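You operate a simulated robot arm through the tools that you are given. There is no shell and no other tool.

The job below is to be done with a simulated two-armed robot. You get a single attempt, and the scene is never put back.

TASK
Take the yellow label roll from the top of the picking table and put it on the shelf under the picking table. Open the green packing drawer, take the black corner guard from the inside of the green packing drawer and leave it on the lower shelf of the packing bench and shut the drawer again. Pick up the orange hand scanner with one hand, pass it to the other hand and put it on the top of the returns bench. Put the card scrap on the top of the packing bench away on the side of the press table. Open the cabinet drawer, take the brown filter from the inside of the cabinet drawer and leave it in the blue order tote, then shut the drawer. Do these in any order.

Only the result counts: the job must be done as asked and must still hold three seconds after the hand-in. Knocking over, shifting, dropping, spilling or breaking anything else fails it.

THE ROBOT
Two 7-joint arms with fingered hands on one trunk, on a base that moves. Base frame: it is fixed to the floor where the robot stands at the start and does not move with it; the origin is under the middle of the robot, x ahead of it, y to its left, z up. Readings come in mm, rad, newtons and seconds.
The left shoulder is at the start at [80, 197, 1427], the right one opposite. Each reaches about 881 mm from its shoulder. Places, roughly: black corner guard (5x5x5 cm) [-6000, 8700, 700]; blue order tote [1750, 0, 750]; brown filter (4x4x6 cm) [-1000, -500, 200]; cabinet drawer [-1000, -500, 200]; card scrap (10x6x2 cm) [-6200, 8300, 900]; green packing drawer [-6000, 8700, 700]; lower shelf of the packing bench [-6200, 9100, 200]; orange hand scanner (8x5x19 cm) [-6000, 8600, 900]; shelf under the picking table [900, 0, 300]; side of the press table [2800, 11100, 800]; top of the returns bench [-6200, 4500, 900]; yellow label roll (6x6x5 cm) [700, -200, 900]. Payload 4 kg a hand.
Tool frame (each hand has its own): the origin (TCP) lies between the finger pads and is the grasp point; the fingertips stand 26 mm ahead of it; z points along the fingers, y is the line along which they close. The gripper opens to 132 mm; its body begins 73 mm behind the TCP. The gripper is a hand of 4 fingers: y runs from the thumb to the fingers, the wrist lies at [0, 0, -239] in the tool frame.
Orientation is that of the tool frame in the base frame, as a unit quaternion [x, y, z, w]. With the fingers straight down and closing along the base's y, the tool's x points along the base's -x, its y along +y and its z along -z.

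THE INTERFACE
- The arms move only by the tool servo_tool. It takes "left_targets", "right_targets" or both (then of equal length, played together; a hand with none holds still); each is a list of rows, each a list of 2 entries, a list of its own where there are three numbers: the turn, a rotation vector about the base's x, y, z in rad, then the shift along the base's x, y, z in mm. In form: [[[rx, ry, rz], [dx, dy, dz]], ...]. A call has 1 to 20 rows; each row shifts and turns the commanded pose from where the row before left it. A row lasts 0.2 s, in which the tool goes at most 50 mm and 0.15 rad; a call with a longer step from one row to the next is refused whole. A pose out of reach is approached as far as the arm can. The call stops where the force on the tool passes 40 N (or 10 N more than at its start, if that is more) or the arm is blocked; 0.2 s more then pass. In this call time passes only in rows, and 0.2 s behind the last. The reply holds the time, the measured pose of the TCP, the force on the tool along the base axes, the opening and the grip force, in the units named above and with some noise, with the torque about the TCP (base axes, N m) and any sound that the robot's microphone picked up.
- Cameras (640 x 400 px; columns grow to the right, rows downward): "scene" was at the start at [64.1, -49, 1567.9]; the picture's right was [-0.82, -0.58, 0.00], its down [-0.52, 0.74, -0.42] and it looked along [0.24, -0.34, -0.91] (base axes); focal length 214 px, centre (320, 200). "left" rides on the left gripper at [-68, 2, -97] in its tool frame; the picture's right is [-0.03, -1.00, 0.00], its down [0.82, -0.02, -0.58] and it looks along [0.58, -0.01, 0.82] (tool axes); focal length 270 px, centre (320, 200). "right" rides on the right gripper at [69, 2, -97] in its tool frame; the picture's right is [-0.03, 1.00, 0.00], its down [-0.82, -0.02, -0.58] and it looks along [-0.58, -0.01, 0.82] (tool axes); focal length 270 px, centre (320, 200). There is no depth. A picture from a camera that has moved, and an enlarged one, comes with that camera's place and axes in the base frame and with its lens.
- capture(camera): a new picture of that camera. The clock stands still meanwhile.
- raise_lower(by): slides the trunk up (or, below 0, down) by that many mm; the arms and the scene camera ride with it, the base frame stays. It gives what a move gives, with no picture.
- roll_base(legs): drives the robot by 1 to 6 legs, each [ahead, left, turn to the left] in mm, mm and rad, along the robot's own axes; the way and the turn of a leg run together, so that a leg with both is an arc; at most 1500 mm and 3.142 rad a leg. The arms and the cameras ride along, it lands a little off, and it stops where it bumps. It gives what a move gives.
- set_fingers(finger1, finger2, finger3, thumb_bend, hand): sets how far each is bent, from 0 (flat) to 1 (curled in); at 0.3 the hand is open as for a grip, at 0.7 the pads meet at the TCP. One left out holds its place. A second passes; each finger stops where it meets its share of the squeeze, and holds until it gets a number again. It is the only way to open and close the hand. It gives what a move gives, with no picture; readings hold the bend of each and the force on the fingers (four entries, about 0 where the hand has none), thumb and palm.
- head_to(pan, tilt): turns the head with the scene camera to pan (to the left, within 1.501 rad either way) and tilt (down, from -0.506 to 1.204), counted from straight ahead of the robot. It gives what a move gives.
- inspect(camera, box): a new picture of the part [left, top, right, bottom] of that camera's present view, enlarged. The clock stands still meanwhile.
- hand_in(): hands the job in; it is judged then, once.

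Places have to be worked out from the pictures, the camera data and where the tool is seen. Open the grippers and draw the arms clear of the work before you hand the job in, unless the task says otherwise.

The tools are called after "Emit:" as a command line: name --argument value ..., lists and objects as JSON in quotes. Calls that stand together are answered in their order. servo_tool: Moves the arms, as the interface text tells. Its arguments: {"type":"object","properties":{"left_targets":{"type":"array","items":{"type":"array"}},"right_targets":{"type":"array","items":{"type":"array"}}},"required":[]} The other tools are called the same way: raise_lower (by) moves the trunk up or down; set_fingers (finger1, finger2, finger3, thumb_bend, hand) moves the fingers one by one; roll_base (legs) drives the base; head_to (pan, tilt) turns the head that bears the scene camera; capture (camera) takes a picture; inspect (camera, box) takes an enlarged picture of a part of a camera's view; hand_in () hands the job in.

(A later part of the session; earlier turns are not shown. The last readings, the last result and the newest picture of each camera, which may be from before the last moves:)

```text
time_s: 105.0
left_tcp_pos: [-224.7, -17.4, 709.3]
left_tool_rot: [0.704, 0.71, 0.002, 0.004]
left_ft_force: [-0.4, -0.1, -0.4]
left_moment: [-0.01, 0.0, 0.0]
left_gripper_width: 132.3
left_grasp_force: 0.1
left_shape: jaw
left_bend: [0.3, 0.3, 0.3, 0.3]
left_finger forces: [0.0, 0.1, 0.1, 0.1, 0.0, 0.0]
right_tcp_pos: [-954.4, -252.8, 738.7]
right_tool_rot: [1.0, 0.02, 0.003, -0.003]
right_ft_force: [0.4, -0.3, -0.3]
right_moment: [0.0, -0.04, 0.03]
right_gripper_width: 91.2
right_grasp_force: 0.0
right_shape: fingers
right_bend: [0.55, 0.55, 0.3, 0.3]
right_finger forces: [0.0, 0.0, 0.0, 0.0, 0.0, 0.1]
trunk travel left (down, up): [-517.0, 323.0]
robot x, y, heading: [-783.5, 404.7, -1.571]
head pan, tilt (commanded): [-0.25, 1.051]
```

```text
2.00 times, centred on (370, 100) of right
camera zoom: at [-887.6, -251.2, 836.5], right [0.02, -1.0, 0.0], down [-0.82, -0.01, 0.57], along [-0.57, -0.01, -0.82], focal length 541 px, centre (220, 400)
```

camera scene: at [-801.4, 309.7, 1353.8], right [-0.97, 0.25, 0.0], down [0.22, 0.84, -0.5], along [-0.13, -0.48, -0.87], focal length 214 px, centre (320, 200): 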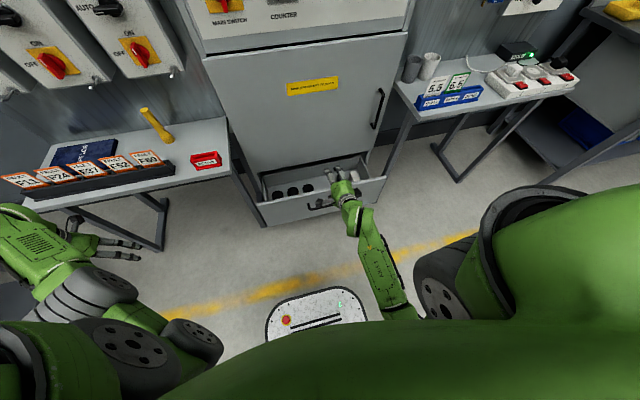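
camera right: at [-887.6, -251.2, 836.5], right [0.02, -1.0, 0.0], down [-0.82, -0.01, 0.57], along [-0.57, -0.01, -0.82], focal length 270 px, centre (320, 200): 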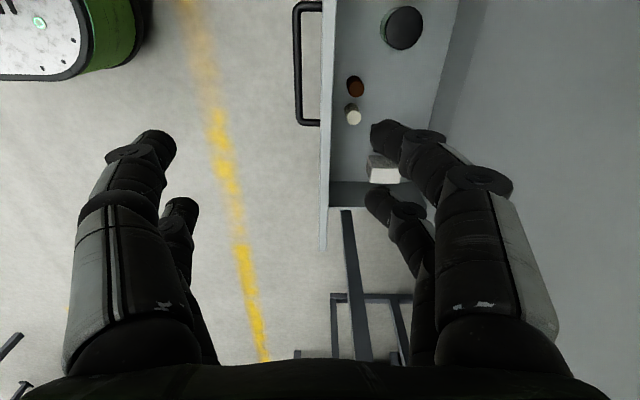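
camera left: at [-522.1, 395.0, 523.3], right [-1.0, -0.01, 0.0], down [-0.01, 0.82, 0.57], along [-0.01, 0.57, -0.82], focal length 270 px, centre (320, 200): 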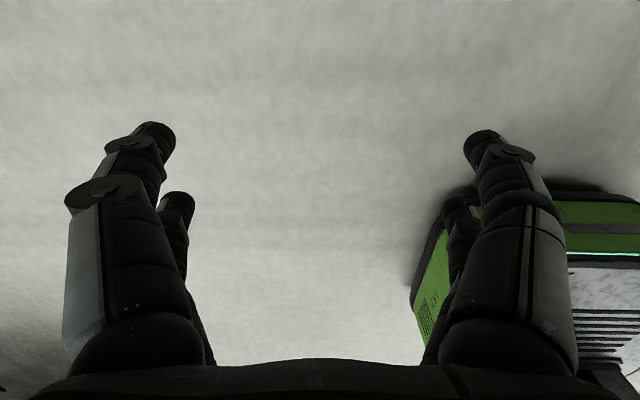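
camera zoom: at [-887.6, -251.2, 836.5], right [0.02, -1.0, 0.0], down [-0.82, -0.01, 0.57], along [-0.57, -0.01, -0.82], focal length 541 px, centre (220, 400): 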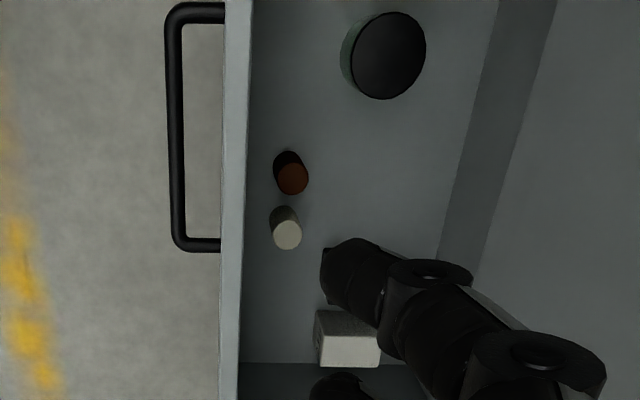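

The brown filter stands near [-1021, -330] with a white cylinder about 57 mm beside it at -x. First I tuck the left arm in (lower and closer), and turn the right hand back to neutral yaw to look straight down into the drawer.

Emit:
servo_tool --left_targets '[[[0, 0, 0], [-25, 10, -10]], [[0, 0, 0], [-25, 10, -10]], [[0, 0, 0], [-25, 15, -10]], [[0, 0, 0], [-25, 15, -10]], [[0, 0, 0], [-25, 15, -10]], [[0, 0, 0], [-25, 15, -10]], [[0, 0, 0], [-25, 15, -10]], [[0, 0, 0], [-25, 15, -10]], [[0, 0, 0], [-25, 15, -10]], [[0, 0, 0], [-25, 15, -10]], [[0, 0, 0], [0, 10, 0]]]' --right_targets '[[[0, 0, 0.143], [0, 0, 0]], [[0, 0, 0.143], [0, 0, 0]], [[0, 0, 0.143], [0, 0, 0]], [[0, 0, 0.143], [0, 0, 0]], [[0, 0, 0.143], [0, 0, 0]], [[0, 0, 0.143], [0, 0, 0]], [[0, 0, 0.143], [0, 0, 0]], [[0, 0, 0.143], [0, 0, 0]], [[0, 0, 0.143], [0, 0, 0]], [[0, 0, 0.143], [0, 0, 0]], [[0, 0, 0.141], [0, 0, 0]]]'

```text
time_s: 106.7
left_tcp_pos: [-347.5, 4.8, 706.2]
left_tool_rot: [0.696, 0.711, -0.006, 0.101]
left_ft_force: [0.4, 0.4, 0.3]
left_moment: [-0.01, 0.0, 0.05]
left_gripper_width: 131.7
left_grasp_force: 0.0
left_shape: jaw
left_bend: [0.3, 0.3, 0.3, 0.3]
left_finger forces: [0.1, 0.1, 0.0, 0.0, 0.1, 0.0]
right_tcp_pos: [-955.0, -261.2, 730.1]
right_tool_rot: [0.861, 0.508, 0.009, -0.009]
right_ft_force: [-0.4, 0.0, -0.6]
right_moment: [0.03, 0.02, 0.0]
right_gripper_width: 90.9
right_grasp_force: 0.1
right_shape: fingers
right_bend: [0.55, 0.55, 0.3, 0.3]
right_finger forces: [0.1, 0.1, 0.0, 0.1, 0.0, 0.1]
trunk travel left (down, up): [-517.0, 323.0]
robot x, y, heading: [-787.5, 401.9, -1.579]
head pan, tilt (commanded): [-0.25, 1.051]
stopped in row 8 (left hand): the arm was blocked; the commanded pose is now the measured one
```

The left arm stopped against its own limit, but is tucked somewhat. I finish the right hand's turn.

Emit:
servo_tool --right_targets '[[[0, 0, 0.13], [0, 5, 0]], [[0, 0, 0.13], [0, 5, 0]], [[0, 0, 0.13], [0, 5, 0]], [[0, 0, 0.116], [0, 5, 0]]]'

Emit:
set_fingers --hand "right" --finger1 0.3 --finger2 0.3 --finger3 0.3 --thumb_bend 0.3

Emit:
capture --camera "scene"

Emit:
capture --camera "right"

```text
time_s: 107.7
left_tcp_pos: [-349.9, 4.1, 703.5]
left_tool_rot: [0.698, 0.71, -0.005, 0.099]
left_ft_force: [0.8, -0.1, -0.1]
left_moment: [0.01, -0.03, -0.01]
left_gripper_width: 131.7
left_grasp_force: 0.1
left_shape: jaw
left_bend: [0.3, 0.3, 0.3, 0.3]
left_finger forces: [0.1, 0.0, 0.0, 0.1, 0.0, 0.1]
right_tcp_pos: [-955.0, -242.7, 729.8]
right_tool_rot: [0.707, 0.708, 0.009, -0.008]
right_ft_force: [-1.2, -0.9, 0.1]
right_moment: [0.02, 0.03, 0.03]
right_gripper_width: 90.8
right_grasp_force: 0.0
right_shape: fingers
right_bend: [0.55, 0.55, 0.3, 0.3]
right_finger forces: [0.0, 0.0, 0.0, 0.0, 0.0, 0.1]
trunk travel left (down, up): [-517.0, 323.0]
robot x, y, heading: [-780.2, 403.9, -1.581]
head pan, tilt (commanded): [-0.25, 1.051]
```

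```text
time_s: 108.7
left_tcp_pos: [-350.3, 5.2, 703.4]
left_tool_rot: [0.697, 0.71, -0.006, 0.098]
left_ft_force: [0.7, -0.1, 0.0]
left_moment: [0.02, 0.03, 0.02]
left_gripper_width: 132.0
left_grasp_force: 0.1
left_shape: jaw
left_bend: [0.3, 0.3, 0.3, 0.3]
left_finger forces: [0.0, 0.0, 0.0, 0.0, 0.0, 0.0]
right_tcp_pos: [-954.5, -242.3, 731.0]
right_tool_rot: [0.707, 0.707, 0.01, -0.008]
right_ft_force: [-0.1, -0.2, 0.4]
right_moment: [0.0, 0.03, -0.01]
right_gripper_width: 132.7
right_grasp_force: 0.0
right_shape: fingers
right_bend: [0.3, 0.3, 0.3, 0.3]
right_finger forces: [0.0, 0.1, 0.1, 0.0, 0.0, 0.1]
trunk travel left (down, up): [-517.0, 323.0]
robot x, y, heading: [-782.9, 403.4, -1.572]
head pan, tilt (commanded): [-0.25, 1.051]
```

```text
taken
camera scene: at [-804.0, 287.9, 1352.1], right [-0.97, 0.25, 0.0], down [0.22, 0.85, -0.48], along [-0.12, -0.47, -0.88], focal length 214 px, centre (320, 200)
```

scene: 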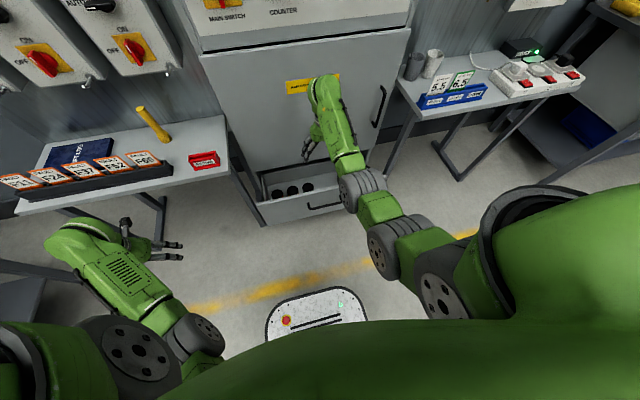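

```text
taken
camera right: at [-954.4, -176.3, 828.6], right [1.0, -0.03, 0.0], down [-0.02, -0.83, 0.56], along [-0.01, -0.56, -0.83], focal length 270 px, centre (320, 200)
```

right: 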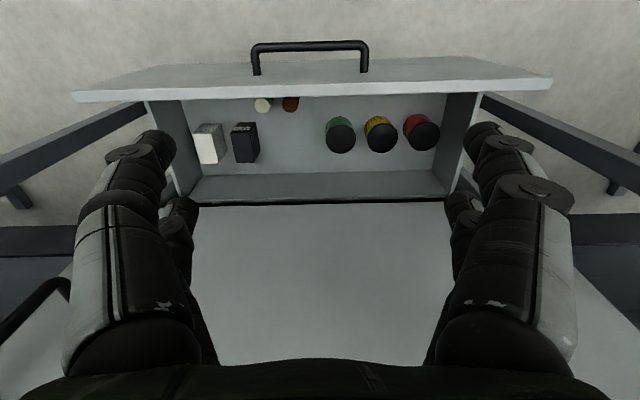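

The view confirms the filter at about [-1021, -328] and the front panel's inner face at y -277. I move the left hand out and back (lower) to relieve its block and keep it off the desk.

Emit:
servo_tool --left_targets '[[[0, 0, 0], [20, -5, 0]], [[0, 0, 0], [20, 10, -8]], [[0, 0, 0], [20, 15, -8]], [[0, 0, 0], [20, 20, -8]], [[0, 0, 0], [20, 20, -8]], [[0, 0, 0], [20, 20, -8]], [[0, 0, 0], [10, 20, -8]], [[0, 0, 0], [10, 20, -8]], [[0, 0, 0], [0, 20, -8]], [[0, 0, 0], [0, 20, -8]]]'

Emit:
capture --camera "scene"

```text
time_s: 110.9
left_tcp_pos: [-296.8, 102.2, 643.5]
left_tool_rot: [0.695, 0.711, -0.01, 0.104]
left_ft_force: [-0.1, 0.4, 0.4]
left_moment: [-0.02, -0.01, 0.01]
left_gripper_width: 131.9
left_grasp_force: 0.0
left_shape: jaw
left_bend: [0.3, 0.3, 0.3, 0.3]
left_finger forces: [0.0, 0.0, 0.0, 0.0, 0.0, 0.1]
left hand out of reach, approached as far as the arm can: row 5, 6, 7, 8, 9, 10
right_tcp_pos: [-954.1, -230.8, 740.2]
right_tool_rot: [0.707, 0.707, 0.004, -0.002]
right_ft_force: [0.6, 0.8, -0.1]
right_moment: [-0.03, 0.04, 0.02]
right_gripper_width: 132.5
right_grasp_force: 0.1
right_shape: fingers
right_bend: [0.3, 0.3, 0.3, 0.3]
right_finger forces: [0.1, 0.0, 0.0, 0.1, 0.0, 0.0]
trunk travel left (down, up): [-517.0, 323.0]
robot x, y, heading: [-779.2, 405.4, -1.579]
head pan, tilt (commanded): [-0.25, 1.051]
```

```text
taken
camera scene: at [-801.7, 309.0, 1353.7], right [-0.97, 0.25, 0.0], down [0.22, 0.84, -0.5], along [-0.13, -0.48, -0.87], focal length 214 px, centre (320, 200)
```

scene: 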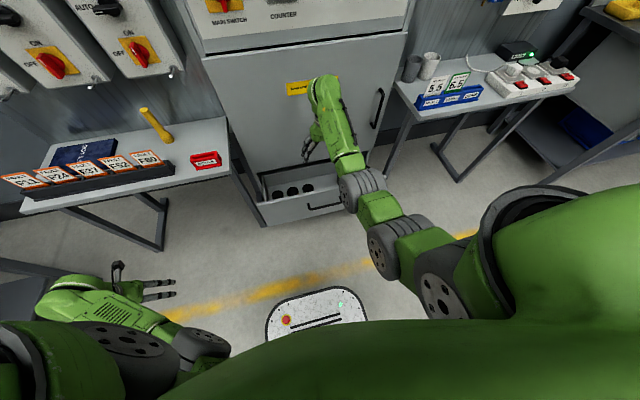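

The left hand is tucked at about 300 mm ahead. Now I lower and retract the right hand relative to the shoulder, shifting to x -1021, to get ready above the drawer.

Emit:
servo_tool --right_targets '[[[0, 0, 0], [-9, 7, -21]], [[0, 0, 0], [-9, 7, -21]], [[0, 0, 0], [-10, 7, -21]], [[0, 0, 0], [-10, 7, -21]], [[0, 0, 0], [-10, 7, -21]], [[0, 0, 0], [-10, 7, -21]], [[0, 0, 0], [-9, 8, -24]]]'

Emit:
capture --camera "right"

```text
time_s: 112.5
left_tcp_pos: [-296.9, 102.5, 642.9]
left_tool_rot: [0.695, 0.711, -0.01, 0.105]
left_ft_force: [-0.2, -0.3, -0.1]
left_moment: [-0.02, -0.01, 0.03]
left_gripper_width: 131.9
left_grasp_force: 0.0
left_shape: jaw
left_bend: [0.3, 0.3, 0.3, 0.3]
left_finger forces: [0.1, 0.0, 0.0, 0.0, 0.0, 0.1]
right_tcp_pos: [-1021.4, -181.7, 591.4]
right_tool_rot: [0.707, 0.707, 0.003, -0.002]
right_ft_force: [0.1, -0.1, 0.2]
right_moment: [-0.02, -0.01, 0.0]
right_gripper_width: 132.6
right_grasp_force: 0.0
right_shape: fingers
right_bend: [0.3, 0.3, 0.3, 0.3]
right_finger forces: [0.0, 0.0, 0.1, 0.0, 0.0, 0.1]
trunk travel left (down, up): [-517.0, 323.0]
robot x, y, heading: [-785.4, 401.5, -1.578]
head pan, tilt (commanded): [-0.25, 1.051]
```

```text
taken
camera right: at [-1019.8, -114.1, 688.6], right [1.0, -0.03, 0.0], down [-0.02, -0.82, 0.57], along [-0.01, -0.57, -0.82], focal length 270 px, centre (320, 200)
```

right: 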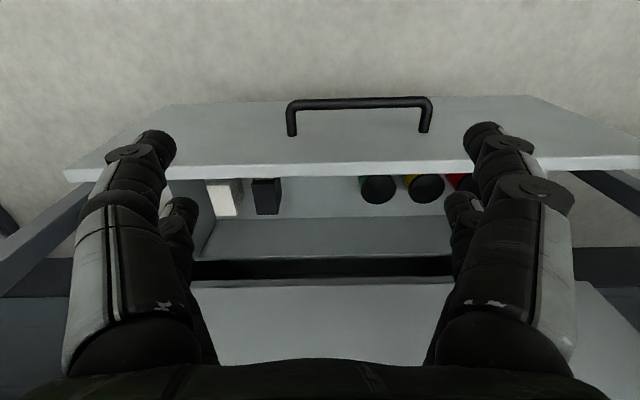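

Now I drive 148 mm ahead so the hand is over the filter, then check views.

Emit:
roll_base --legs '[[148, 0, 0]]'

Emit:
capture --camera "right"

Emit:
capture --camera "scene"

```text
time_s: 113.9
left_tcp_pos: [-298.2, -47.2, 642.3]
left_tool_rot: [0.695, 0.711, -0.009, 0.104]
left_ft_force: [0.4, 0.3, -0.2]
left_moment: [-0.01, 0.01, -0.01]
left_gripper_width: 131.8
left_grasp_force: 0.1
left_shape: jaw
left_bend: [0.3, 0.3, 0.3, 0.3]
left_finger forces: [0.0, 0.0, 0.0, 0.1, 0.0, 0.1]
right_tcp_pos: [-1022.7, -331.0, 591.1]
right_tool_rot: [0.707, 0.707, 0.004, -0.003]
right_ft_force: [-0.6, 0.7, -0.3]
right_moment: [0.01, -0.01, -0.01]
right_gripper_width: 132.6
right_grasp_force: 0.2
right_shape: fingers
right_bend: [0.3, 0.3, 0.3, 0.3]
right_finger forces: [0.1, 0.0, 0.0, 0.0, 0.0, 0.0]
trunk travel left (down, up): [-517.0, 323.0]
robot x, y, heading: [-783.7, 251.6, -1.576]
head pan, tilt (commanded): [-0.25, 1.051]
```

```text
taken
camera right: at [-1020.7, -263.4, 688.5], right [1.0, -0.03, 0.0], down [-0.02, -0.82, 0.57], along [-0.01, -0.57, -0.82], focal length 270 px, centre (320, 200)
```

right: 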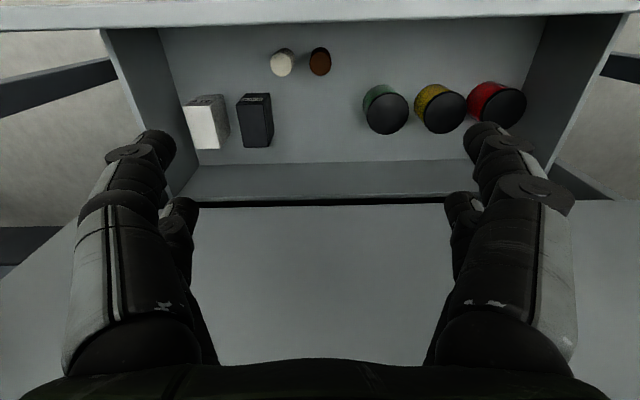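

```text
taken
camera scene: at [-802.6, 159.8, 1353.6], right [-0.97, 0.25, 0.0], down [0.22, 0.84, -0.5], along [-0.13, -0.48, -0.87], focal length 214 px, centre (320, 200)
```

scene: 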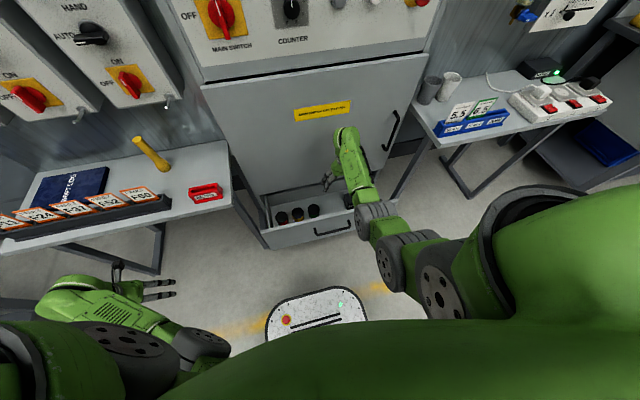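

Clear view of the filter from the hand camera. I enlarge it to measure.

Emit:
inspect --camera "right" --box '[220, 0, 420, 125]'

```text
3.20 times, centred on (320, 62) of right
camera zoom: at [-1020.7, -263.4, 688.5], right [1.0, -0.03, 0.0], down [-0.02, -0.82, 0.57], along [-0.01, -0.57, -0.82], focal length 865 px, centre (320, 640)
```

zoom: 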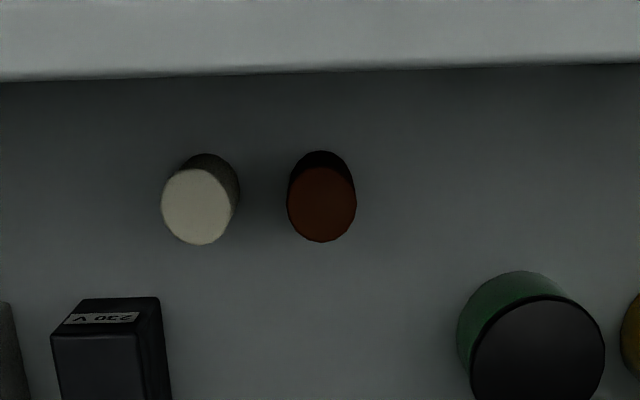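

The filter's axis is near [-1020.5, -328.5], top at z≈229, diameter about 34 mm; the white one is 58 mm away. I preshape all digits to 0.58, nudge the hand, and lower the trunk partway.

Emit:
set_fingers --hand "right" --finger1 0.58 --finger2 0.58 --finger3 0.58 --thumb_bend 0.58

Emit:
raise_lower --by -230

Emit:
capture --camera "right"

Emit:
capture --camera "scene"

```text
time_s: 114.9
left_tcp_pos: [-298.0, -46.9, 641.9]
left_tool_rot: [0.695, 0.711, -0.01, 0.104]
left_ft_force: [-0.6, -0.5, -0.2]
left_moment: [-0.01, -0.01, -0.01]
left_gripper_width: 131.9
left_grasp_force: 0.1
left_shape: jaw
left_bend: [0.3, 0.3, 0.3, 0.3]
left_finger forces: [0.0, 0.0, 0.0, 0.0, 0.0, 0.0]
right_tcp_pos: [-1021.7, -330.4, 591.3]
right_tool_rot: [0.707, 0.707, 0.003, -0.003]
right_ft_force: [-0.3, 1.0, -0.3]
right_moment: [-0.01, 0.0, 0.02]
right_gripper_width: 42.9
right_grasp_force: 0.1
right_shape: fingers
right_bend: [0.57, 0.57, 0.57, 0.57]
right_finger forces: [0.1, 0.0, 0.0, 0.0, 0.2, 0.1]
trunk travel left (down, up): [-517.0, 323.0]
robot x, y, heading: [-783.1, 256.3, -1.575]
head pan, tilt (commanded): [-0.25, 1.051]
```

```text
time_s: 117.3
left_tcp_pos: [-297.0, -47.1, 413.5]
left_tool_rot: [0.695, 0.711, -0.011, 0.104]
left_ft_force: [-0.3, 0.2, -0.5]
left_moment: [0.03, -0.01, -0.01]
left_gripper_width: 132.1
left_grasp_force: 0.0
left_shape: jaw
left_bend: [0.3, 0.3, 0.3, 0.3]
left_finger forces: [0.0, 0.0, 0.1, 0.0, 0.1, 0.0]
right_tcp_pos: [-1022.0, -329.6, 361.0]
right_tool_rot: [0.707, 0.707, 0.003, -0.003]
right_ft_force: [0.0, -0.2, -1.3]
right_moment: [0.03, 0.01, 0.03]
right_gripper_width: 42.7
right_grasp_force: 0.0
right_shape: fingers
right_bend: [0.57, 0.57, 0.57, 0.57]
right_finger forces: [0.1, 0.0, 0.1, 0.1, 0.1, 0.0]
trunk travel left (down, up): [-287.0, 553.0]
robot x, y, heading: [-783.2, 257.6, -1.573]
head pan, tilt (commanded): [-0.25, 1.051]
```

```text
taken
camera right: at [-1020.5, -263.2, 458.7], right [1.0, -0.03, 0.0], down [-0.02, -0.82, 0.57], along [-0.01, -0.57, -0.82], focal length 270 px, centre (320, 200)
```

right: 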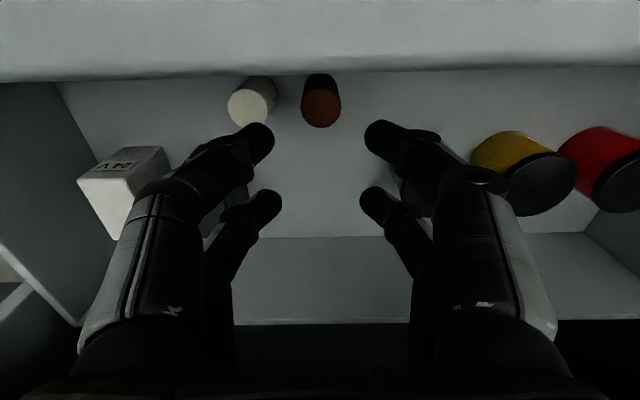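

```text
taken
camera scene: at [-802.2, 160.1, 1123.7], right [-0.97, 0.25, 0.0], down [0.22, 0.84, -0.5], along [-0.13, -0.48, -0.87], focal length 214 px, centre (320, 200)
```

scene: 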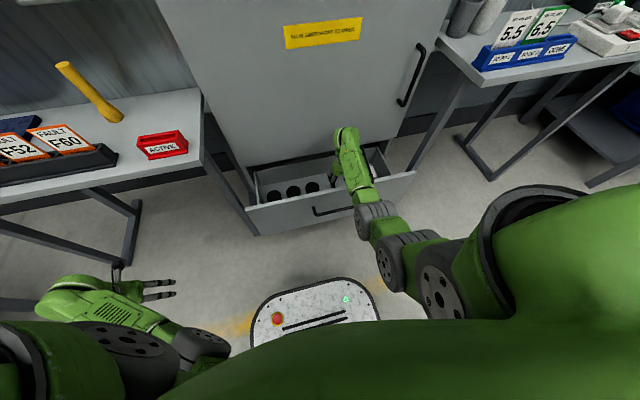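

Aligned: the filter's axis is within 2 mm of the TCP. I lower another 95 mm and check clearance to the white cylinder.

Emit:
raise_lower --by -95

Emit:
capture --camera "right"

```text
time_s: 118.0
left_tcp_pos: [-297.9, -47.5, 363.7]
left_tool_rot: [0.694, 0.712, -0.009, 0.104]
left_ft_force: [0.3, 0.3, 0.9]
left_moment: [0.02, 0.02, 0.0]
left_gripper_width: 131.8
left_grasp_force: 0.1
left_shape: jaw
left_bend: [0.3, 0.3, 0.3, 0.3]
left_finger forces: [0.0, 0.1, 0.0, 0.1, 0.1, 0.0]
right_tcp_pos: [-1022.0, -338.8, 324.1]
right_tool_rot: [0.709, 0.706, -0.005, 0.007]
right_ft_force: [3.8, -0.8, 7.4]
right_moment: [0.71, 0.32, -0.31]
right_gripper_width: 42.8
right_grasp_force: 0.1
right_shape: fingers
right_bend: [0.57, 0.57, 0.57, 0.57]
right_finger forces: [0.0, 0.0, 0.0, 0.1, 0.0, 0.0]
trunk travel left (down, up): [-239.0, 601.0]
robot x, y, heading: [-786.1, 257.5, -1.574]
head pan, tilt (commanded): [-0.25, 1.051]
stopped: the force on the tool passed its limit at 67 N (the readings are from after the stop); the commanded pose is now the measured one
```

```text
taken
camera right: at [-1020.3, -270.2, 420.0], right [1.0, -0.03, 0.0], down [-0.02, -0.81, 0.59], along [-0.02, -0.59, -0.81], focal length 270 px, centre (320, 200)
```

right: 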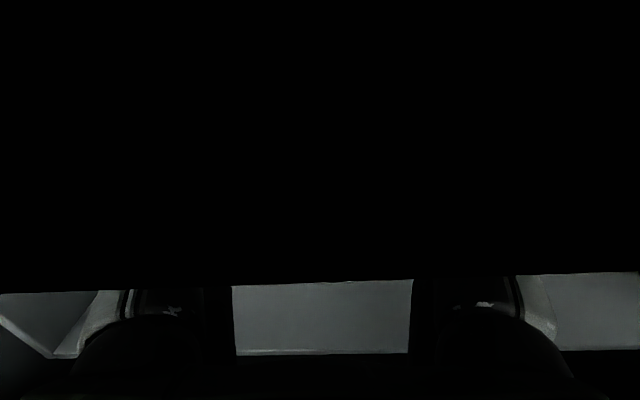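

The hand's camera mount hit the drawer's front panel edge. I raise the trunk again right away, then check that nothing moved.

Emit:
raise_lower --by 280

Emit:
capture --camera "right"

```text
time_s: 120.9
left_tcp_pos: [-298.3, -45.4, 644.2]
left_tool_rot: [0.695, 0.712, -0.01, 0.102]
left_ft_force: [-0.1, 0.5, -0.4]
left_moment: [0.0, 0.0, -0.01]
left_gripper_width: 132.2
left_grasp_force: 0.0
left_shape: jaw
left_bend: [0.3, 0.3, 0.3, 0.3]
left_finger forces: [0.1, 0.0, 0.0, 0.0, 0.1, 0.0]
right_tcp_pos: [-1023.0, -339.1, 604.9]
right_tool_rot: [0.708, 0.706, -0.005, 0.005]
right_ft_force: [0.3, 0.0, 0.0]
right_moment: [0.03, -0.02, 0.04]
right_gripper_width: 42.8
right_grasp_force: 0.0
right_shape: fingers
right_bend: [0.57, 0.57, 0.57, 0.57]
right_finger forces: [0.1, 0.0, 0.0, 0.1, 0.0, 0.0]
trunk travel left (down, up): [-519.0, 321.0]
robot x, y, heading: [-786.0, 253.4, -1.575]
head pan, tilt (commanded): [-0.25, 1.051]
```

```text
taken
camera right: at [-1021.0, -269.5, 699.8], right [1.0, -0.03, 0.0], down [-0.02, -0.81, 0.59], along [-0.02, -0.59, -0.81], focal length 270 px, centre (320, 200)
```

right: 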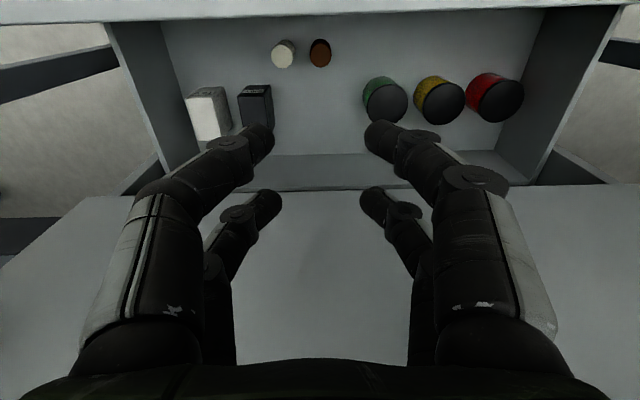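

All items still stand. I back off 160 mm and try turning the right hand by 180°, so its camera would be on the far side.

Emit:
roll_base --legs '[[-160, 0, 0]]'

Emit:
servo_tool --right_targets '[[[0, 0, -0.145], [0, 0, 0]], [[0, 0, -0.145], [0, 0, 0]], [[0, 0, -0.145], [0, 0, 0]], [[0, 0, -0.145], [0, 0, 0]], [[0, 0, -0.145], [0, 0, 0]], [[0, 0, -0.145], [0, 0, 0]], [[0, 0, -0.145], [0, 0, 0]], [[0, 0, -0.145], [0, 0, 0]], [[0, 0, -0.145], [0, 0, 0]], [[0, 0, -0.145], [0, 0, 0]], [[0, 0, -0.145], [0, 0, 0]], [[0, 0, -0.145], [0, 0, 0]], [[0, 0, -0.145], [0, 0, 0]], [[0, 0, -0.145], [0, 0, 0]], [[0, 0, -0.145], [0, 0, 0]], [[0, 0, -0.145], [0, 0, 0]], [[0, 0, -0.145], [0, 0, 0]], [[0, 0, -0.145], [0, 0, 0]], [[0, 0, -0.145], [0, 0, 0]], [[0, 0, -0.145], [0, 0, 0]]]'

```text
time_s: 122.3
left_tcp_pos: [-298.0, 114.4, 644.3]
left_tool_rot: [0.695, 0.711, -0.01, 0.103]
left_ft_force: [0.2, -0.3, -0.3]
left_moment: [0.01, -0.01, 0.0]
left_gripper_width: 131.7
left_grasp_force: 0.1
left_shape: jaw
left_bend: [0.3, 0.3, 0.3, 0.3]
left_finger forces: [0.0, 0.1, 0.1, 0.0, 0.0, 0.1]
right_tcp_pos: [-1021.6, -177.3, 603.9]
right_tool_rot: [0.708, 0.706, -0.005, 0.006]
right_ft_force: [0.2, 0.6, -0.2]
right_moment: [-0.02, 0.0, -0.01]
right_gripper_width: 42.7
right_grasp_force: 0.1
right_shape: fingers
right_bend: [0.57, 0.57, 0.57, 0.57]
right_finger forces: [0.1, 0.1, 0.1, 0.0, 0.0, 0.1]
trunk travel left (down, up): [-519.0, 321.0]
robot x, y, heading: [-785.2, 416.2, -1.574]
head pan, tilt (commanded): [-0.25, 1.051]
```

```text
time_s: 126.5
left_tcp_pos: [-298.3, 115.3, 644.7]
left_tool_rot: [0.695, 0.712, -0.011, 0.102]
left_ft_force: [-0.2, 0.4, 0.0]
left_moment: [-0.02, 0.03, 0.0]
left_gripper_width: 131.8
left_grasp_force: 0.1
left_shape: jaw
left_bend: [0.3, 0.3, 0.3, 0.3]
left_finger forces: [0.0, 0.0, 0.0, 0.0, 0.0, 0.1]
right_tcp_pos: [-1025.2, -140.9, 693.9]
right_tool_rot: [0.853, -0.522, -0.007, -0.005]
right_ft_force: [-0.8, 0.2, 0.4]
right_moment: [0.0, 0.02, 0.03]
right_gripper_width: 42.6
right_grasp_force: 0.1
right_shape: fingers
right_bend: [0.57, 0.57, 0.57, 0.57]
right_finger forces: [0.0, 0.0, 0.0, 0.0, 0.0, 0.0]
right hand out of reach, approached as far as the arm can: row 16, 17, 18, 19, 20
trunk travel left (down, up): [-519.0, 321.0]
robot x, y, heading: [-782.2, 416.8, -1.578]
head pan, tilt (commanded): [-0.25, 1.051]
```

-150° is its limit that way; I turn it the other way around to try +180°.

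Emit:
servo_tool --right_targets '[[[0, 0, 0.145], [0, 0, -5]], [[0, 0, 0.145], [0, 0, -5]], [[0, 0, 0.145], [0, 0, -5]], [[0, 0, 0.145], [0, 0, -5]], [[0, 0, 0.145], [0, 0, -5]], [[0, 0, 0.145], [0, 0, -5]], [[0, 0, 0.145], [0, 0, -5]], [[0, 0, 0.145], [0, 0, -5]], [[0, 0, 0.145], [0, 0, -5]], [[0, 0, 0.145], [0, 0, -5]], [[0, 0, 0.145], [0, 0, -5]], [[0, 0, 0.145], [0, 0, -5]], [[0, 0, 0.145], [0, 0, -5]], [[0, 0, 0.145], [0, 0, -5]], [[0, 0, 0.145], [0, 0, -5]], [[0, 0, 0.145], [0, 0, 0]], [[0, 0, 0.145], [0, 0, 0]], [[0, 0, 0.145], [0, 0, 0]], [[0, 0, 0.145], [0, 0, 0]], [[0, 0, 0.145], [0, 0, 0]]]'

Emit:
servo_tool --right_targets '[[[0, 0, 0.145], [0, 0, 0]], [[0, 0, 0.145], [0, 0, 0]], [[0, 0, 0.145], [0, 0, 0]], [[0, 0, 0.145], [0, 0, 0]], [[0, 0, 0.145], [0, 0, 0]], [[0, 0, 0.145], [0, 0, 0]], [[0, 0, 0.145], [0, 0, 0]], [[0, 0, 0.145], [0, 0, 0]], [[0, 0, 0.145], [0, 0, 0]], [[0, 0, 0.145], [0, 0, 0]], [[0, 0, 0.145], [0, 0, 0]], [[0, 0, 0.145], [0, 0, 0]], [[0, 0, 0.145], [0, 0, 0]], [[0, 0, 0.145], [0, 0, 0]], [[0, 0, 0.145], [0, 0, 0]], [[0, 0, 0.145], [0, 0, 0]], [[0, 0, 0.145], [0, 0, 0]], [[0, 0, 0.145], [0, 0, 0]], [[0, 0, 0.145], [0, 0, 0]], [[0, 0, 0.145], [0, 0, 0]]]'

```text
time_s: 130.7
left_tcp_pos: [-299.2, 116.1, 644.3]
left_tool_rot: [0.695, 0.712, -0.011, 0.103]
left_ft_force: [-0.1, -0.2, -0.3]
left_moment: [0.02, 0.02, -0.01]
left_gripper_width: 131.8
left_grasp_force: 0.1
left_shape: jaw
left_bend: [0.3, 0.3, 0.3, 0.3]
left_finger forces: [0.0, 0.0, 0.0, 0.0, 0.1, 0.0]
right_tcp_pos: [-1025.9, -141.7, 618.7]
right_tool_rot: [0.618, 0.786, -0.006, 0.007]
right_ft_force: [-0.5, 0.5, 0.8]
right_moment: [0.0, 0.01, 0.03]
right_gripper_width: 42.6
right_grasp_force: 0.0
right_shape: fingers
right_bend: [0.57, 0.57, 0.57, 0.57]
right_finger forces: [0.0, 0.0, 0.0, 0.0, 0.0, 0.0]
trunk travel left (down, up): [-519.0, 321.0]
robot x, y, heading: [-784.9, 415.4, -1.575]
head pan, tilt (commanded): [-0.25, 1.051]
```

```text
time_s: 134.9
left_tcp_pos: [-298.2, 116.0, 643.5]
left_tool_rot: [0.696, 0.711, -0.011, 0.102]
left_ft_force: [-0.1, 0.1, -0.5]
left_moment: [-0.01, 0.03, 0.03]
left_gripper_width: 132.0
left_grasp_force: 0.0
left_shape: jaw
left_bend: [0.3, 0.3, 0.3, 0.3]
left_finger forces: [0.1, 0.0, 0.0, 0.1, 0.0, 0.1]
right_tcp_pos: [-1024.6, -141.2, 619.0]
right_tool_rot: [-0.706, 0.708, 0.007, 0.008]
right_ft_force: [0.2, 1.0, -0.8]
right_moment: [-0.01, -0.03, 0.0]
right_gripper_width: 42.3
right_grasp_force: 0.0
right_shape: fingers
right_bend: [0.57, 0.57, 0.57, 0.57]
right_finger forces: [0.1, 0.0, 0.1, 0.0, 0.0, 0.1]
trunk travel left (down, up): [-519.0, 321.0]
robot x, y, heading: [-783.6, 416.9, -1.576]
head pan, tilt (commanded): [-0.25, 1.051]
```

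+180° works: the camera is now on the far side. I drive ahead 185 mm to place the hand over the filter and check.

Emit:
roll_base --legs '[[185, 3, 0]]'

Emit:
capture --camera "right"

Emit:
capture --camera "scene"

```text
time_s: 136.4
left_tcp_pos: [-295.2, -66.1, 643.6]
left_tool_rot: [0.694, 0.712, -0.01, 0.103]
left_ft_force: [0.6, -0.4, 0.0]
left_moment: [0.02, 0.03, 0.01]
left_gripper_width: 131.8
left_grasp_force: 0.1
left_shape: jaw
left_bend: [0.3, 0.3, 0.3, 0.3]
left_finger forces: [0.1, 0.0, 0.0, 0.0, 0.0, 0.0]
right_tcp_pos: [-1022.8, -322.7, 619.4]
right_tool_rot: [-0.705, 0.709, 0.006, 0.006]
right_ft_force: [-0.8, 0.3, -0.7]
right_moment: [-0.01, -0.04, -0.02]
right_gripper_width: 42.5
right_grasp_force: 0.0
right_shape: fingers
right_bend: [0.57, 0.57, 0.57, 0.57]
right_finger forces: [0.1, 0.0, 0.1, 0.0, 0.0, 0.0]
trunk travel left (down, up): [-519.0, 321.0]
robot x, y, heading: [-783.7, 233.3, -1.576]
head pan, tilt (commanded): [-0.25, 1.051]
```

```text
taken
camera right: at [-1025.3, -394.4, 714.4], right [-1.0, 0.03, 0.0], down [0.02, 0.81, 0.59], along [0.02, 0.59, -0.81], focal length 270 px, centre (320, 200)
```

right: 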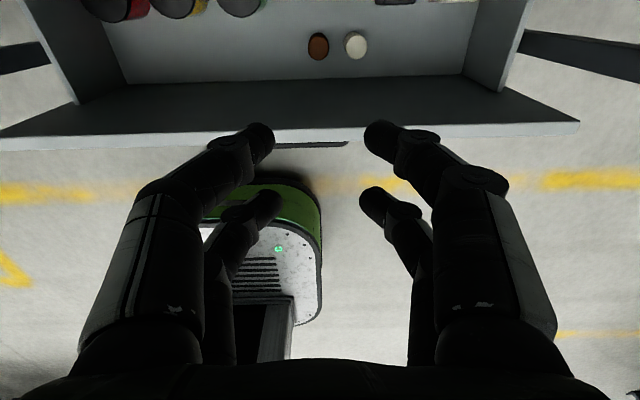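

```text
taken
camera scene: at [-799.5, 139.4, 1355.6], right [-0.97, 0.25, 0.0], down [0.22, 0.84, -0.5], along [-0.12, -0.48, -0.87], focal length 214 px, centre (320, 200)
```

scene: 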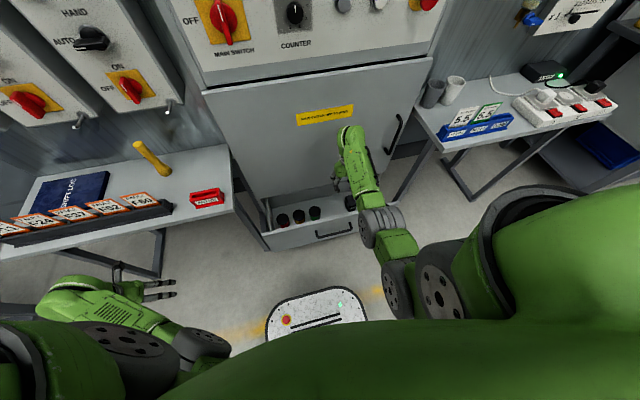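

I enlarge this view to measure the filter again from the other side.

Emit:
inspect --camera "right" --box '[240, 0, 400, 100]'

```text
4.00 times, centred on (320, 50) of right
camera zoom: at [-1025.3, -394.4, 714.4], right [-1.0, 0.03, 0.0], down [0.02, 0.81, 0.59], along [0.02, 0.59, -0.81], focal length 1081 px, centre (320, 800)
```

zoom: 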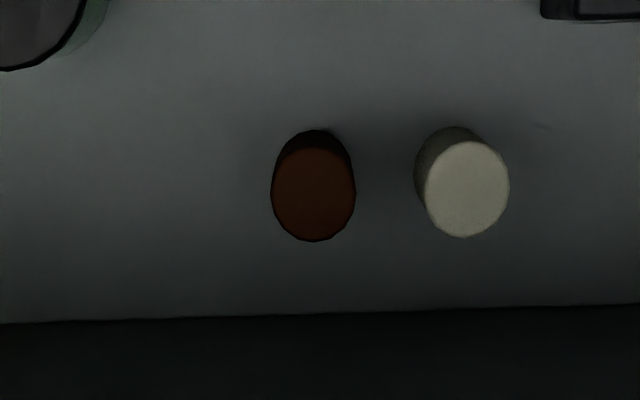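

The filter is about at y -333 in this view. I shift the hand 8 mm and lower the trunk 250 mm, then re-check alignment.

Emit:
servo_tool --right_targets '[[[0.015, 0, 0], [0, -8, 0]]]'

Emit:
raise_lower --by -240

Emit:
capture --camera "right"

```text
time_s: 136.8
left_tcp_pos: [-295.1, -67.6, 643.9]
left_tool_rot: [0.695, 0.712, -0.01, 0.102]
left_ft_force: [-0.4, 0.4, -0.7]
left_moment: [0.01, 0.0, 0.02]
left_gripper_width: 132.1
left_grasp_force: 0.0
left_shape: jaw
left_bend: [0.3, 0.3, 0.3, 0.3]
left_finger forces: [0.0, 0.0, 0.0, 0.0, 0.1, 0.0]
right_tcp_pos: [-1022.5, -331.4, 618.7]
right_tool_rot: [-0.706, 0.708, 0.012, 0.011]
right_ft_force: [-0.2, -0.3, -1.0]
right_moment: [-0.02, 0.01, 0.01]
right_gripper_width: 42.7
right_grasp_force: 0.1
right_shape: fingers
right_bend: [0.57, 0.57, 0.57, 0.57]
right_finger forces: [0.0, 0.0, 0.0, 0.1, 0.0, 0.0]
trunk travel left (down, up): [-519.0, 321.0]
robot x, y, heading: [-782.9, 236.6, -1.578]
head pan, tilt (commanded): [-0.25, 1.051]
```

```text
time_s: 139.3
left_tcp_pos: [-295.2, -66.8, 404.4]
left_tool_rot: [0.695, 0.712, -0.01, 0.103]
left_ft_force: [-0.7, 0.4, -1.1]
left_moment: [-0.02, 0.03, -0.03]
left_gripper_width: 131.9
left_grasp_force: 0.1
left_shape: jaw
left_bend: [0.3, 0.3, 0.3, 0.3]
left_finger forces: [0.1, 0.0, 0.1, 0.0, 0.0, 0.1]
right_tcp_pos: [-1022.6, -331.5, 379.6]
right_tool_rot: [-0.706, 0.708, 0.012, 0.012]
right_ft_force: [0.1, -0.6, -0.2]
right_moment: [0.02, 0.01, -0.01]
right_gripper_width: 42.7
right_grasp_force: 0.1
right_shape: fingers
right_bend: [0.57, 0.57, 0.57, 0.57]
right_finger forces: [0.0, 0.0, 0.1, 0.0, 0.1, 0.0]
trunk travel left (down, up): [-279.0, 561.0]
robot x, y, heading: [-783.5, 232.9, -1.573]
head pan, tilt (commanded): [-0.25, 1.051]
```

```text
taken
camera right: at [-1025.2, -403.6, 473.6], right [-1.0, 0.03, 0.0], down [0.02, 0.8, 0.6], along [0.02, 0.6, -0.8], focal length 270 px, centre (320, 200)
```

right: 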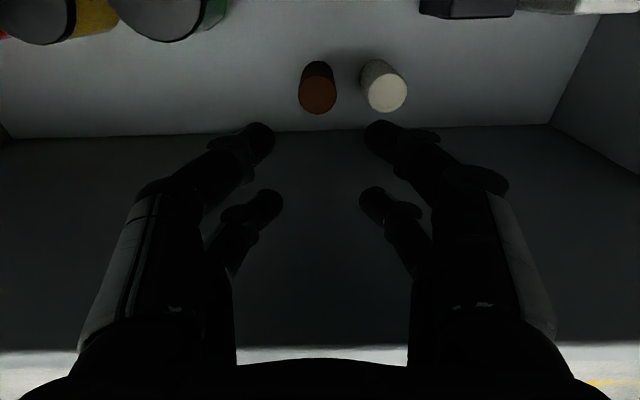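

Aligned (about 1–2 mm off after descent). I lower 85 mm more and look again.

Emit:
raise_lower --by -85

Emit:
capture --camera "right"

```text
time_s: 140.5
left_tcp_pos: [-295.3, -66.1, 320.3]
left_tool_rot: [0.695, 0.712, -0.01, 0.103]
left_ft_force: [0.3, 0.2, -0.4]
left_moment: [0.0, 0.04, 0.02]
left_gripper_width: 132.0
left_grasp_force: 0.1
left_shape: jaw
left_bend: [0.3, 0.3, 0.3, 0.3]
left_finger forces: [0.0, 0.0, 0.1, 0.0, 0.1, 0.0]
right_tcp_pos: [-1022.1, -331.0, 293.5]
right_tool_rot: [-0.705, 0.709, 0.012, 0.012]
right_ft_force: [0.3, 0.1, -0.4]
right_moment: [0.04, -0.05, 0.02]
right_gripper_width: 42.5
right_grasp_force: 0.0
right_shape: fingers
right_bend: [0.57, 0.57, 0.57, 0.57]
right_finger forces: [0.1, 0.1, 0.0, 0.0, 0.1, 0.1]
trunk travel left (down, up): [-194.0, 646.0]
robot x, y, heading: [-779.5, 233.1, -1.578]
head pan, tilt (commanded): [-0.25, 1.051]
```

```text
taken
camera right: at [-1025.3, -403.5, 388.6], right [-1.0, 0.03, 0.0], down [0.02, 0.8, 0.6], along [0.02, 0.6, -0.8], focal length 270 px, centre (320, 200)
```

right: 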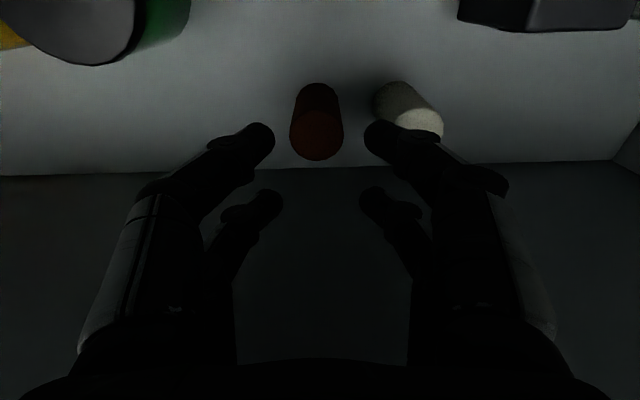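

The filter's top is centred between the digits, and the white cylinder clears them by about 9 mm. I lower 54 mm more.

Emit:
raise_lower --by -40

Emit:
capture --camera "right"

```text
time_s: 141.4
left_tcp_pos: [-295.3, -65.6, 278.6]
left_tool_rot: [0.695, 0.712, -0.011, 0.102]
left_ft_force: [-0.4, 0.7, -0.1]
left_moment: [0.01, 0.05, 0.02]
left_gripper_width: 131.9
left_grasp_force: 0.1
left_shape: jaw
left_bend: [0.3, 0.3, 0.3, 0.3]
left_finger forces: [0.0, 0.0, 0.1, 0.1, 0.0, 0.0]
right_tcp_pos: [-1022.5, -331.1, 253.5]
right_tool_rot: [-0.706, 0.708, 0.012, 0.012]
right_ft_force: [0.1, -0.2, -0.4]
right_moment: [0.01, 0.0, 0.01]
right_gripper_width: 42.3
right_grasp_force: 0.0
right_shape: fingers
right_bend: [0.57, 0.57, 0.57, 0.57]
right_finger forces: [0.0, 0.1, 0.0, 0.2, 0.1, 0.0]
trunk travel left (down, up): [-154.0, 686.0]
robot x, y, heading: [-777.5, 236.9, -1.575]
head pan, tilt (commanded): [-0.25, 1.051]
```

```text
taken
camera right: at [-1025.3, -403.5, 348.5], right [-1.0, 0.03, 0.0], down [0.02, 0.8, 0.6], along [0.02, 0.6, -0.8], focal length 270 px, centre (320, 200)
```

right: 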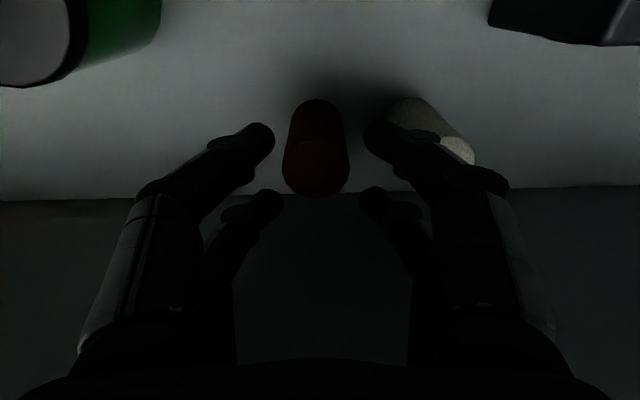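

Digits clear the filter on both sides. I lower the last 15 mm and close.

Emit:
raise_lower --by -15

Emit:
set_fingers --hand "right" --finger1 0.75 --finger2 0.75 --finger3 0.75 --thumb_bend 0.75

Emit:
capture --camera "right"

```text
time_s: 142.0
left_tcp_pos: [-295.0, -65.2, 262.9]
left_tool_rot: [0.695, 0.712, -0.01, 0.102]
left_ft_force: [-0.9, -1.0, -0.2]
left_moment: [-0.02, 0.02, 0.02]
left_gripper_width: 131.7
left_grasp_force: 0.0
left_shape: jaw
left_bend: [0.3, 0.3, 0.3, 0.3]
left_finger forces: [0.0, 0.0, 0.1, 0.0, 0.0, 0.1]
right_tcp_pos: [-1022.5, -331.4, 238.6]
right_tool_rot: [-0.705, 0.709, 0.011, 0.012]
right_ft_force: [-0.7, -0.4, 0.4]
right_moment: [0.0, 0.01, 0.01]
right_gripper_width: 42.5
right_grasp_force: 0.0
right_shape: fingers
right_bend: [0.57, 0.57, 0.57, 0.57]
right_finger forces: [0.1, 0.0, 0.1, 0.0, 0.0, 0.0]
trunk travel left (down, up): [-139.0, 701.0]
robot x, y, heading: [-780.2, 236.0, -1.57]
head pan, tilt (commanded): [-0.25, 1.051]
```

```text
time_s: 143.0
left_tcp_pos: [-294.7, -65.4, 264.2]
left_tool_rot: [0.695, 0.712, -0.01, 0.103]
left_ft_force: [0.4, -0.2, 0.6]
left_moment: [0.01, 0.0, 0.01]
left_gripper_width: 131.7
left_grasp_force: 0.0
left_shape: jaw
left_bend: [0.3, 0.3, 0.3, 0.3]
left_finger forces: [0.0, 0.0, 0.0, 0.0, 0.0, 0.1]
right_tcp_pos: [-1023.2, -331.7, 238.8]
right_tool_rot: [-0.705, 0.709, 0.012, 0.012]
right_ft_force: [0.7, 0.2, -0.9]
right_moment: [-0.02, 0.02, -0.02]
right_gripper_width: 9.2
right_grasp_force: 16.2
right_shape: fingers
right_bend: [0.71, 0.72, 0.72, 0.67]
right_finger forces: [7.3, 9.5, 6.4, 0.0, 9.5, 0.0]
trunk travel left (down, up): [-139.0, 701.0]
robot x, y, heading: [-782.3, 234.5, -1.579]
head pan, tilt (commanded): [-0.25, 1.051]
```

```text
taken
camera right: at [-1025.3, -403.5, 333.5], right [-1.0, 0.03, 0.0], down [0.02, 0.8, 0.6], along [0.02, 0.6, -0.8], focal length 270 px, centre (320, 200)
```

right: 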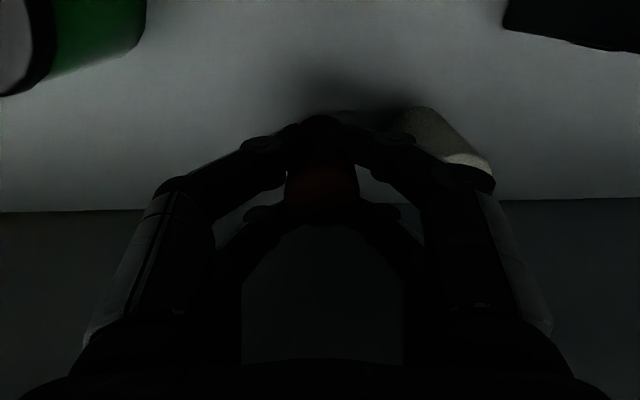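

Gripped with about 16 N by all four digits. I raise the trunk 100 mm and check.

Emit:
raise_lower --by 100

Emit:
capture --camera "right"

```text
time_s: 144.3
left_tcp_pos: [-296.2, -66.7, 363.8]
left_tool_rot: [0.694, 0.712, -0.009, 0.102]
left_ft_force: [0.3, 0.2, -0.2]
left_moment: [-0.01, 0.02, 0.0]
left_gripper_width: 131.9
left_grasp_force: 0.1
left_shape: jaw
left_bend: [0.3, 0.3, 0.3, 0.3]
left_finger forces: [0.0, 0.0, 0.0, 0.1, 0.0, 0.0]
right_tcp_pos: [-1022.6, -331.0, 339.7]
right_tool_rot: [-0.706, 0.708, 0.012, 0.012]
right_ft_force: [-0.4, -0.6, -0.4]
right_moment: [0.03, -0.02, 0.01]
right_gripper_width: 9.4
right_grasp_force: 16.8
right_shape: fingers
right_bend: [0.71, 0.72, 0.72, 0.67]
right_finger forces: [7.5, 9.6, 6.4, 0.0, 9.6, 0.0]
trunk travel left (down, up): [-239.0, 601.0]
robot x, y, heading: [-777.9, 232.6, -1.576]
head pan, tilt (commanded): [-0.25, 1.051]
```

```text
taken
camera right: at [-1025.2, -403.5, 433.4], right [-1.0, 0.03, 0.0], down [0.02, 0.8, 0.6], along [0.02, 0.6, -0.8], focal length 270 px, centre (320, 200)
```

right: 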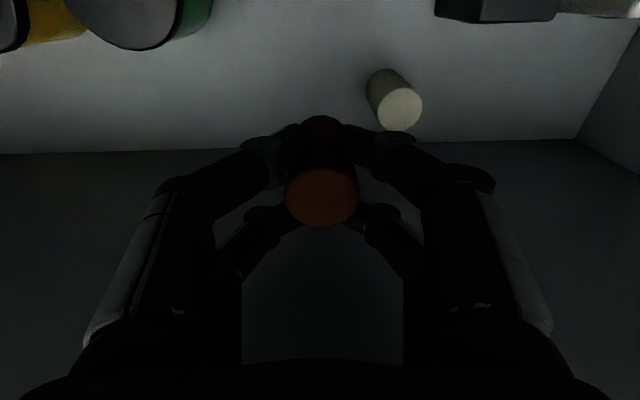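

The filter is out and the white cylinder undisturbed. I raise the trunk 350 mm, then back away from the drawer.

Emit:
raise_lower --by 350

Emit:
roll_base --legs '[[-450, 0, 0]]'

Emit:
capture --camera "right"

Emit:
head_to --pan 1.3 --tilt 0.35

Emit:
capture --camera "scene"

```text
time_s: 147.7
left_tcp_pos: [-294.3, -66.4, 713.5]
left_tool_rot: [0.695, 0.712, -0.01, 0.102]
left_ft_force: [0.1, -0.3, 0.6]
left_moment: [0.0, -0.03, -0.05]
left_gripper_width: 132.1
left_grasp_force: 0.1
left_shape: jaw
left_bend: [0.3, 0.3, 0.3, 0.3]
left_finger forces: [0.0, 0.0, 0.0, 0.1, 0.0, 0.0]
right_tcp_pos: [-1022.6, -330.7, 689.3]
right_tool_rot: [-0.705, 0.709, 0.012, 0.012]
right_ft_force: [-0.6, 0.6, 0.4]
right_moment: [-0.02, -0.01, -0.02]
right_gripper_width: 9.0
right_grasp_force: 16.6
right_shape: fingers
right_bend: [0.71, 0.72, 0.72, 0.67]
right_finger forces: [7.6, 9.7, 6.4, 0.0, 9.5, 0.0]
trunk travel left (down, up): [-589.0, 251.0]
robot x, y, heading: [-776.7, 229.3, -1.577]
head pan, tilt (commanded): [-0.25, 1.051]
```

```text
time_s: 150.5
left_tcp_pos: [-292.9, 388.1, 713.5]
left_tool_rot: [0.695, 0.712, -0.009, 0.102]
left_ft_force: [0.3, 0.4, 0.4]
left_moment: [0.0, 0.0, 0.0]
left_gripper_width: 132.0
left_grasp_force: 0.1
left_shape: jaw
left_bend: [0.3, 0.3, 0.3, 0.3]
left_finger forces: [0.1, 0.1, 0.1, 0.1, 0.0, 0.1]
right_tcp_pos: [-1021.7, 124.8, 687.6]
right_tool_rot: [-0.704, 0.71, 0.011, 0.012]
right_ft_force: [0.4, -0.2, -0.6]
right_moment: [-0.01, -0.02, 0.02]
right_gripper_width: 9.1
right_grasp_force: 17.3
right_shape: fingers
right_bend: [0.71, 0.72, 0.72, 0.67]
right_finger forces: [7.6, 9.5, 6.4, 0.0, 9.6, 0.0]
trunk travel left (down, up): [-589.0, 251.0]
robot x, y, heading: [-776.5, 687.6, -1.578]
head pan, tilt (commanded): [-0.25, 1.051]
```

```text
taken
camera right: at [-1024.4, 52.0, 783.3], right [-1.0, 0.03, 0.0], down [0.03, 0.8, 0.6], along [0.02, 0.6, -0.8], focal length 270 px, centre (320, 200)
```

right: 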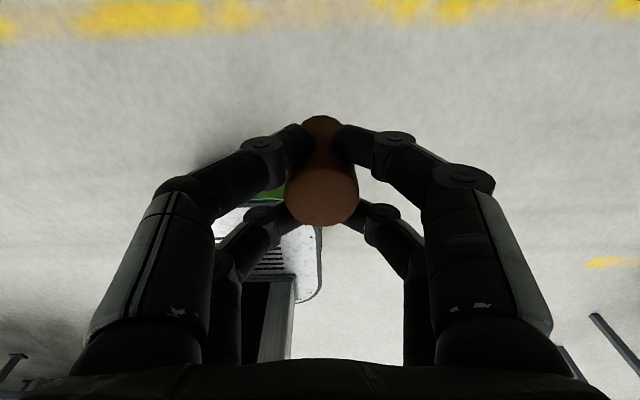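

```text
time_s: 152.1
left_tcp_pos: [-293.7, 387.5, 714.6]
left_tool_rot: [0.696, 0.711, -0.009, 0.103]
left_ft_force: [0.3, 0.4, -0.2]
left_moment: [0.0, -0.02, -0.01]
left_gripper_width: 132.1
left_grasp_force: 0.0
left_shape: jaw
left_bend: [0.3, 0.3, 0.3, 0.3]
left_finger forces: [0.0, 0.0, 0.0, 0.0, 0.0, 0.0]
right_tcp_pos: [-1022.0, 123.6, 688.8]
right_tool_rot: [-0.705, 0.709, 0.012, 0.012]
right_ft_force: [-0.2, 0.0, -0.4]
right_moment: [0.01, 0.0, 0.02]
right_gripper_width: 9.1
right_grasp_force: 16.3
right_shape: fingers
right_bend: [0.71, 0.72, 0.72, 0.67]
right_finger forces: [7.7, 9.6, 6.4, 0.0, 9.6, 0.0]
trunk travel left (down, up): [-589.0, 251.0]
robot x, y, heading: [-779.2, 691.1, -1.574]
head pan, tilt (commanded): [1.3, 0.351]
```

```text
taken
camera scene: at [-690.4, 633.7, 1483.9], right [-0.28, -0.96, 0.0], down [-0.33, 0.09, -0.94], along [0.9, -0.26, -0.34], focal length 214 px, centre (320, 200)
```

scene: 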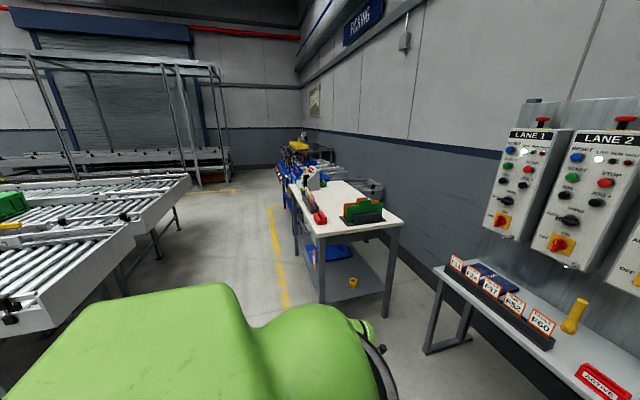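

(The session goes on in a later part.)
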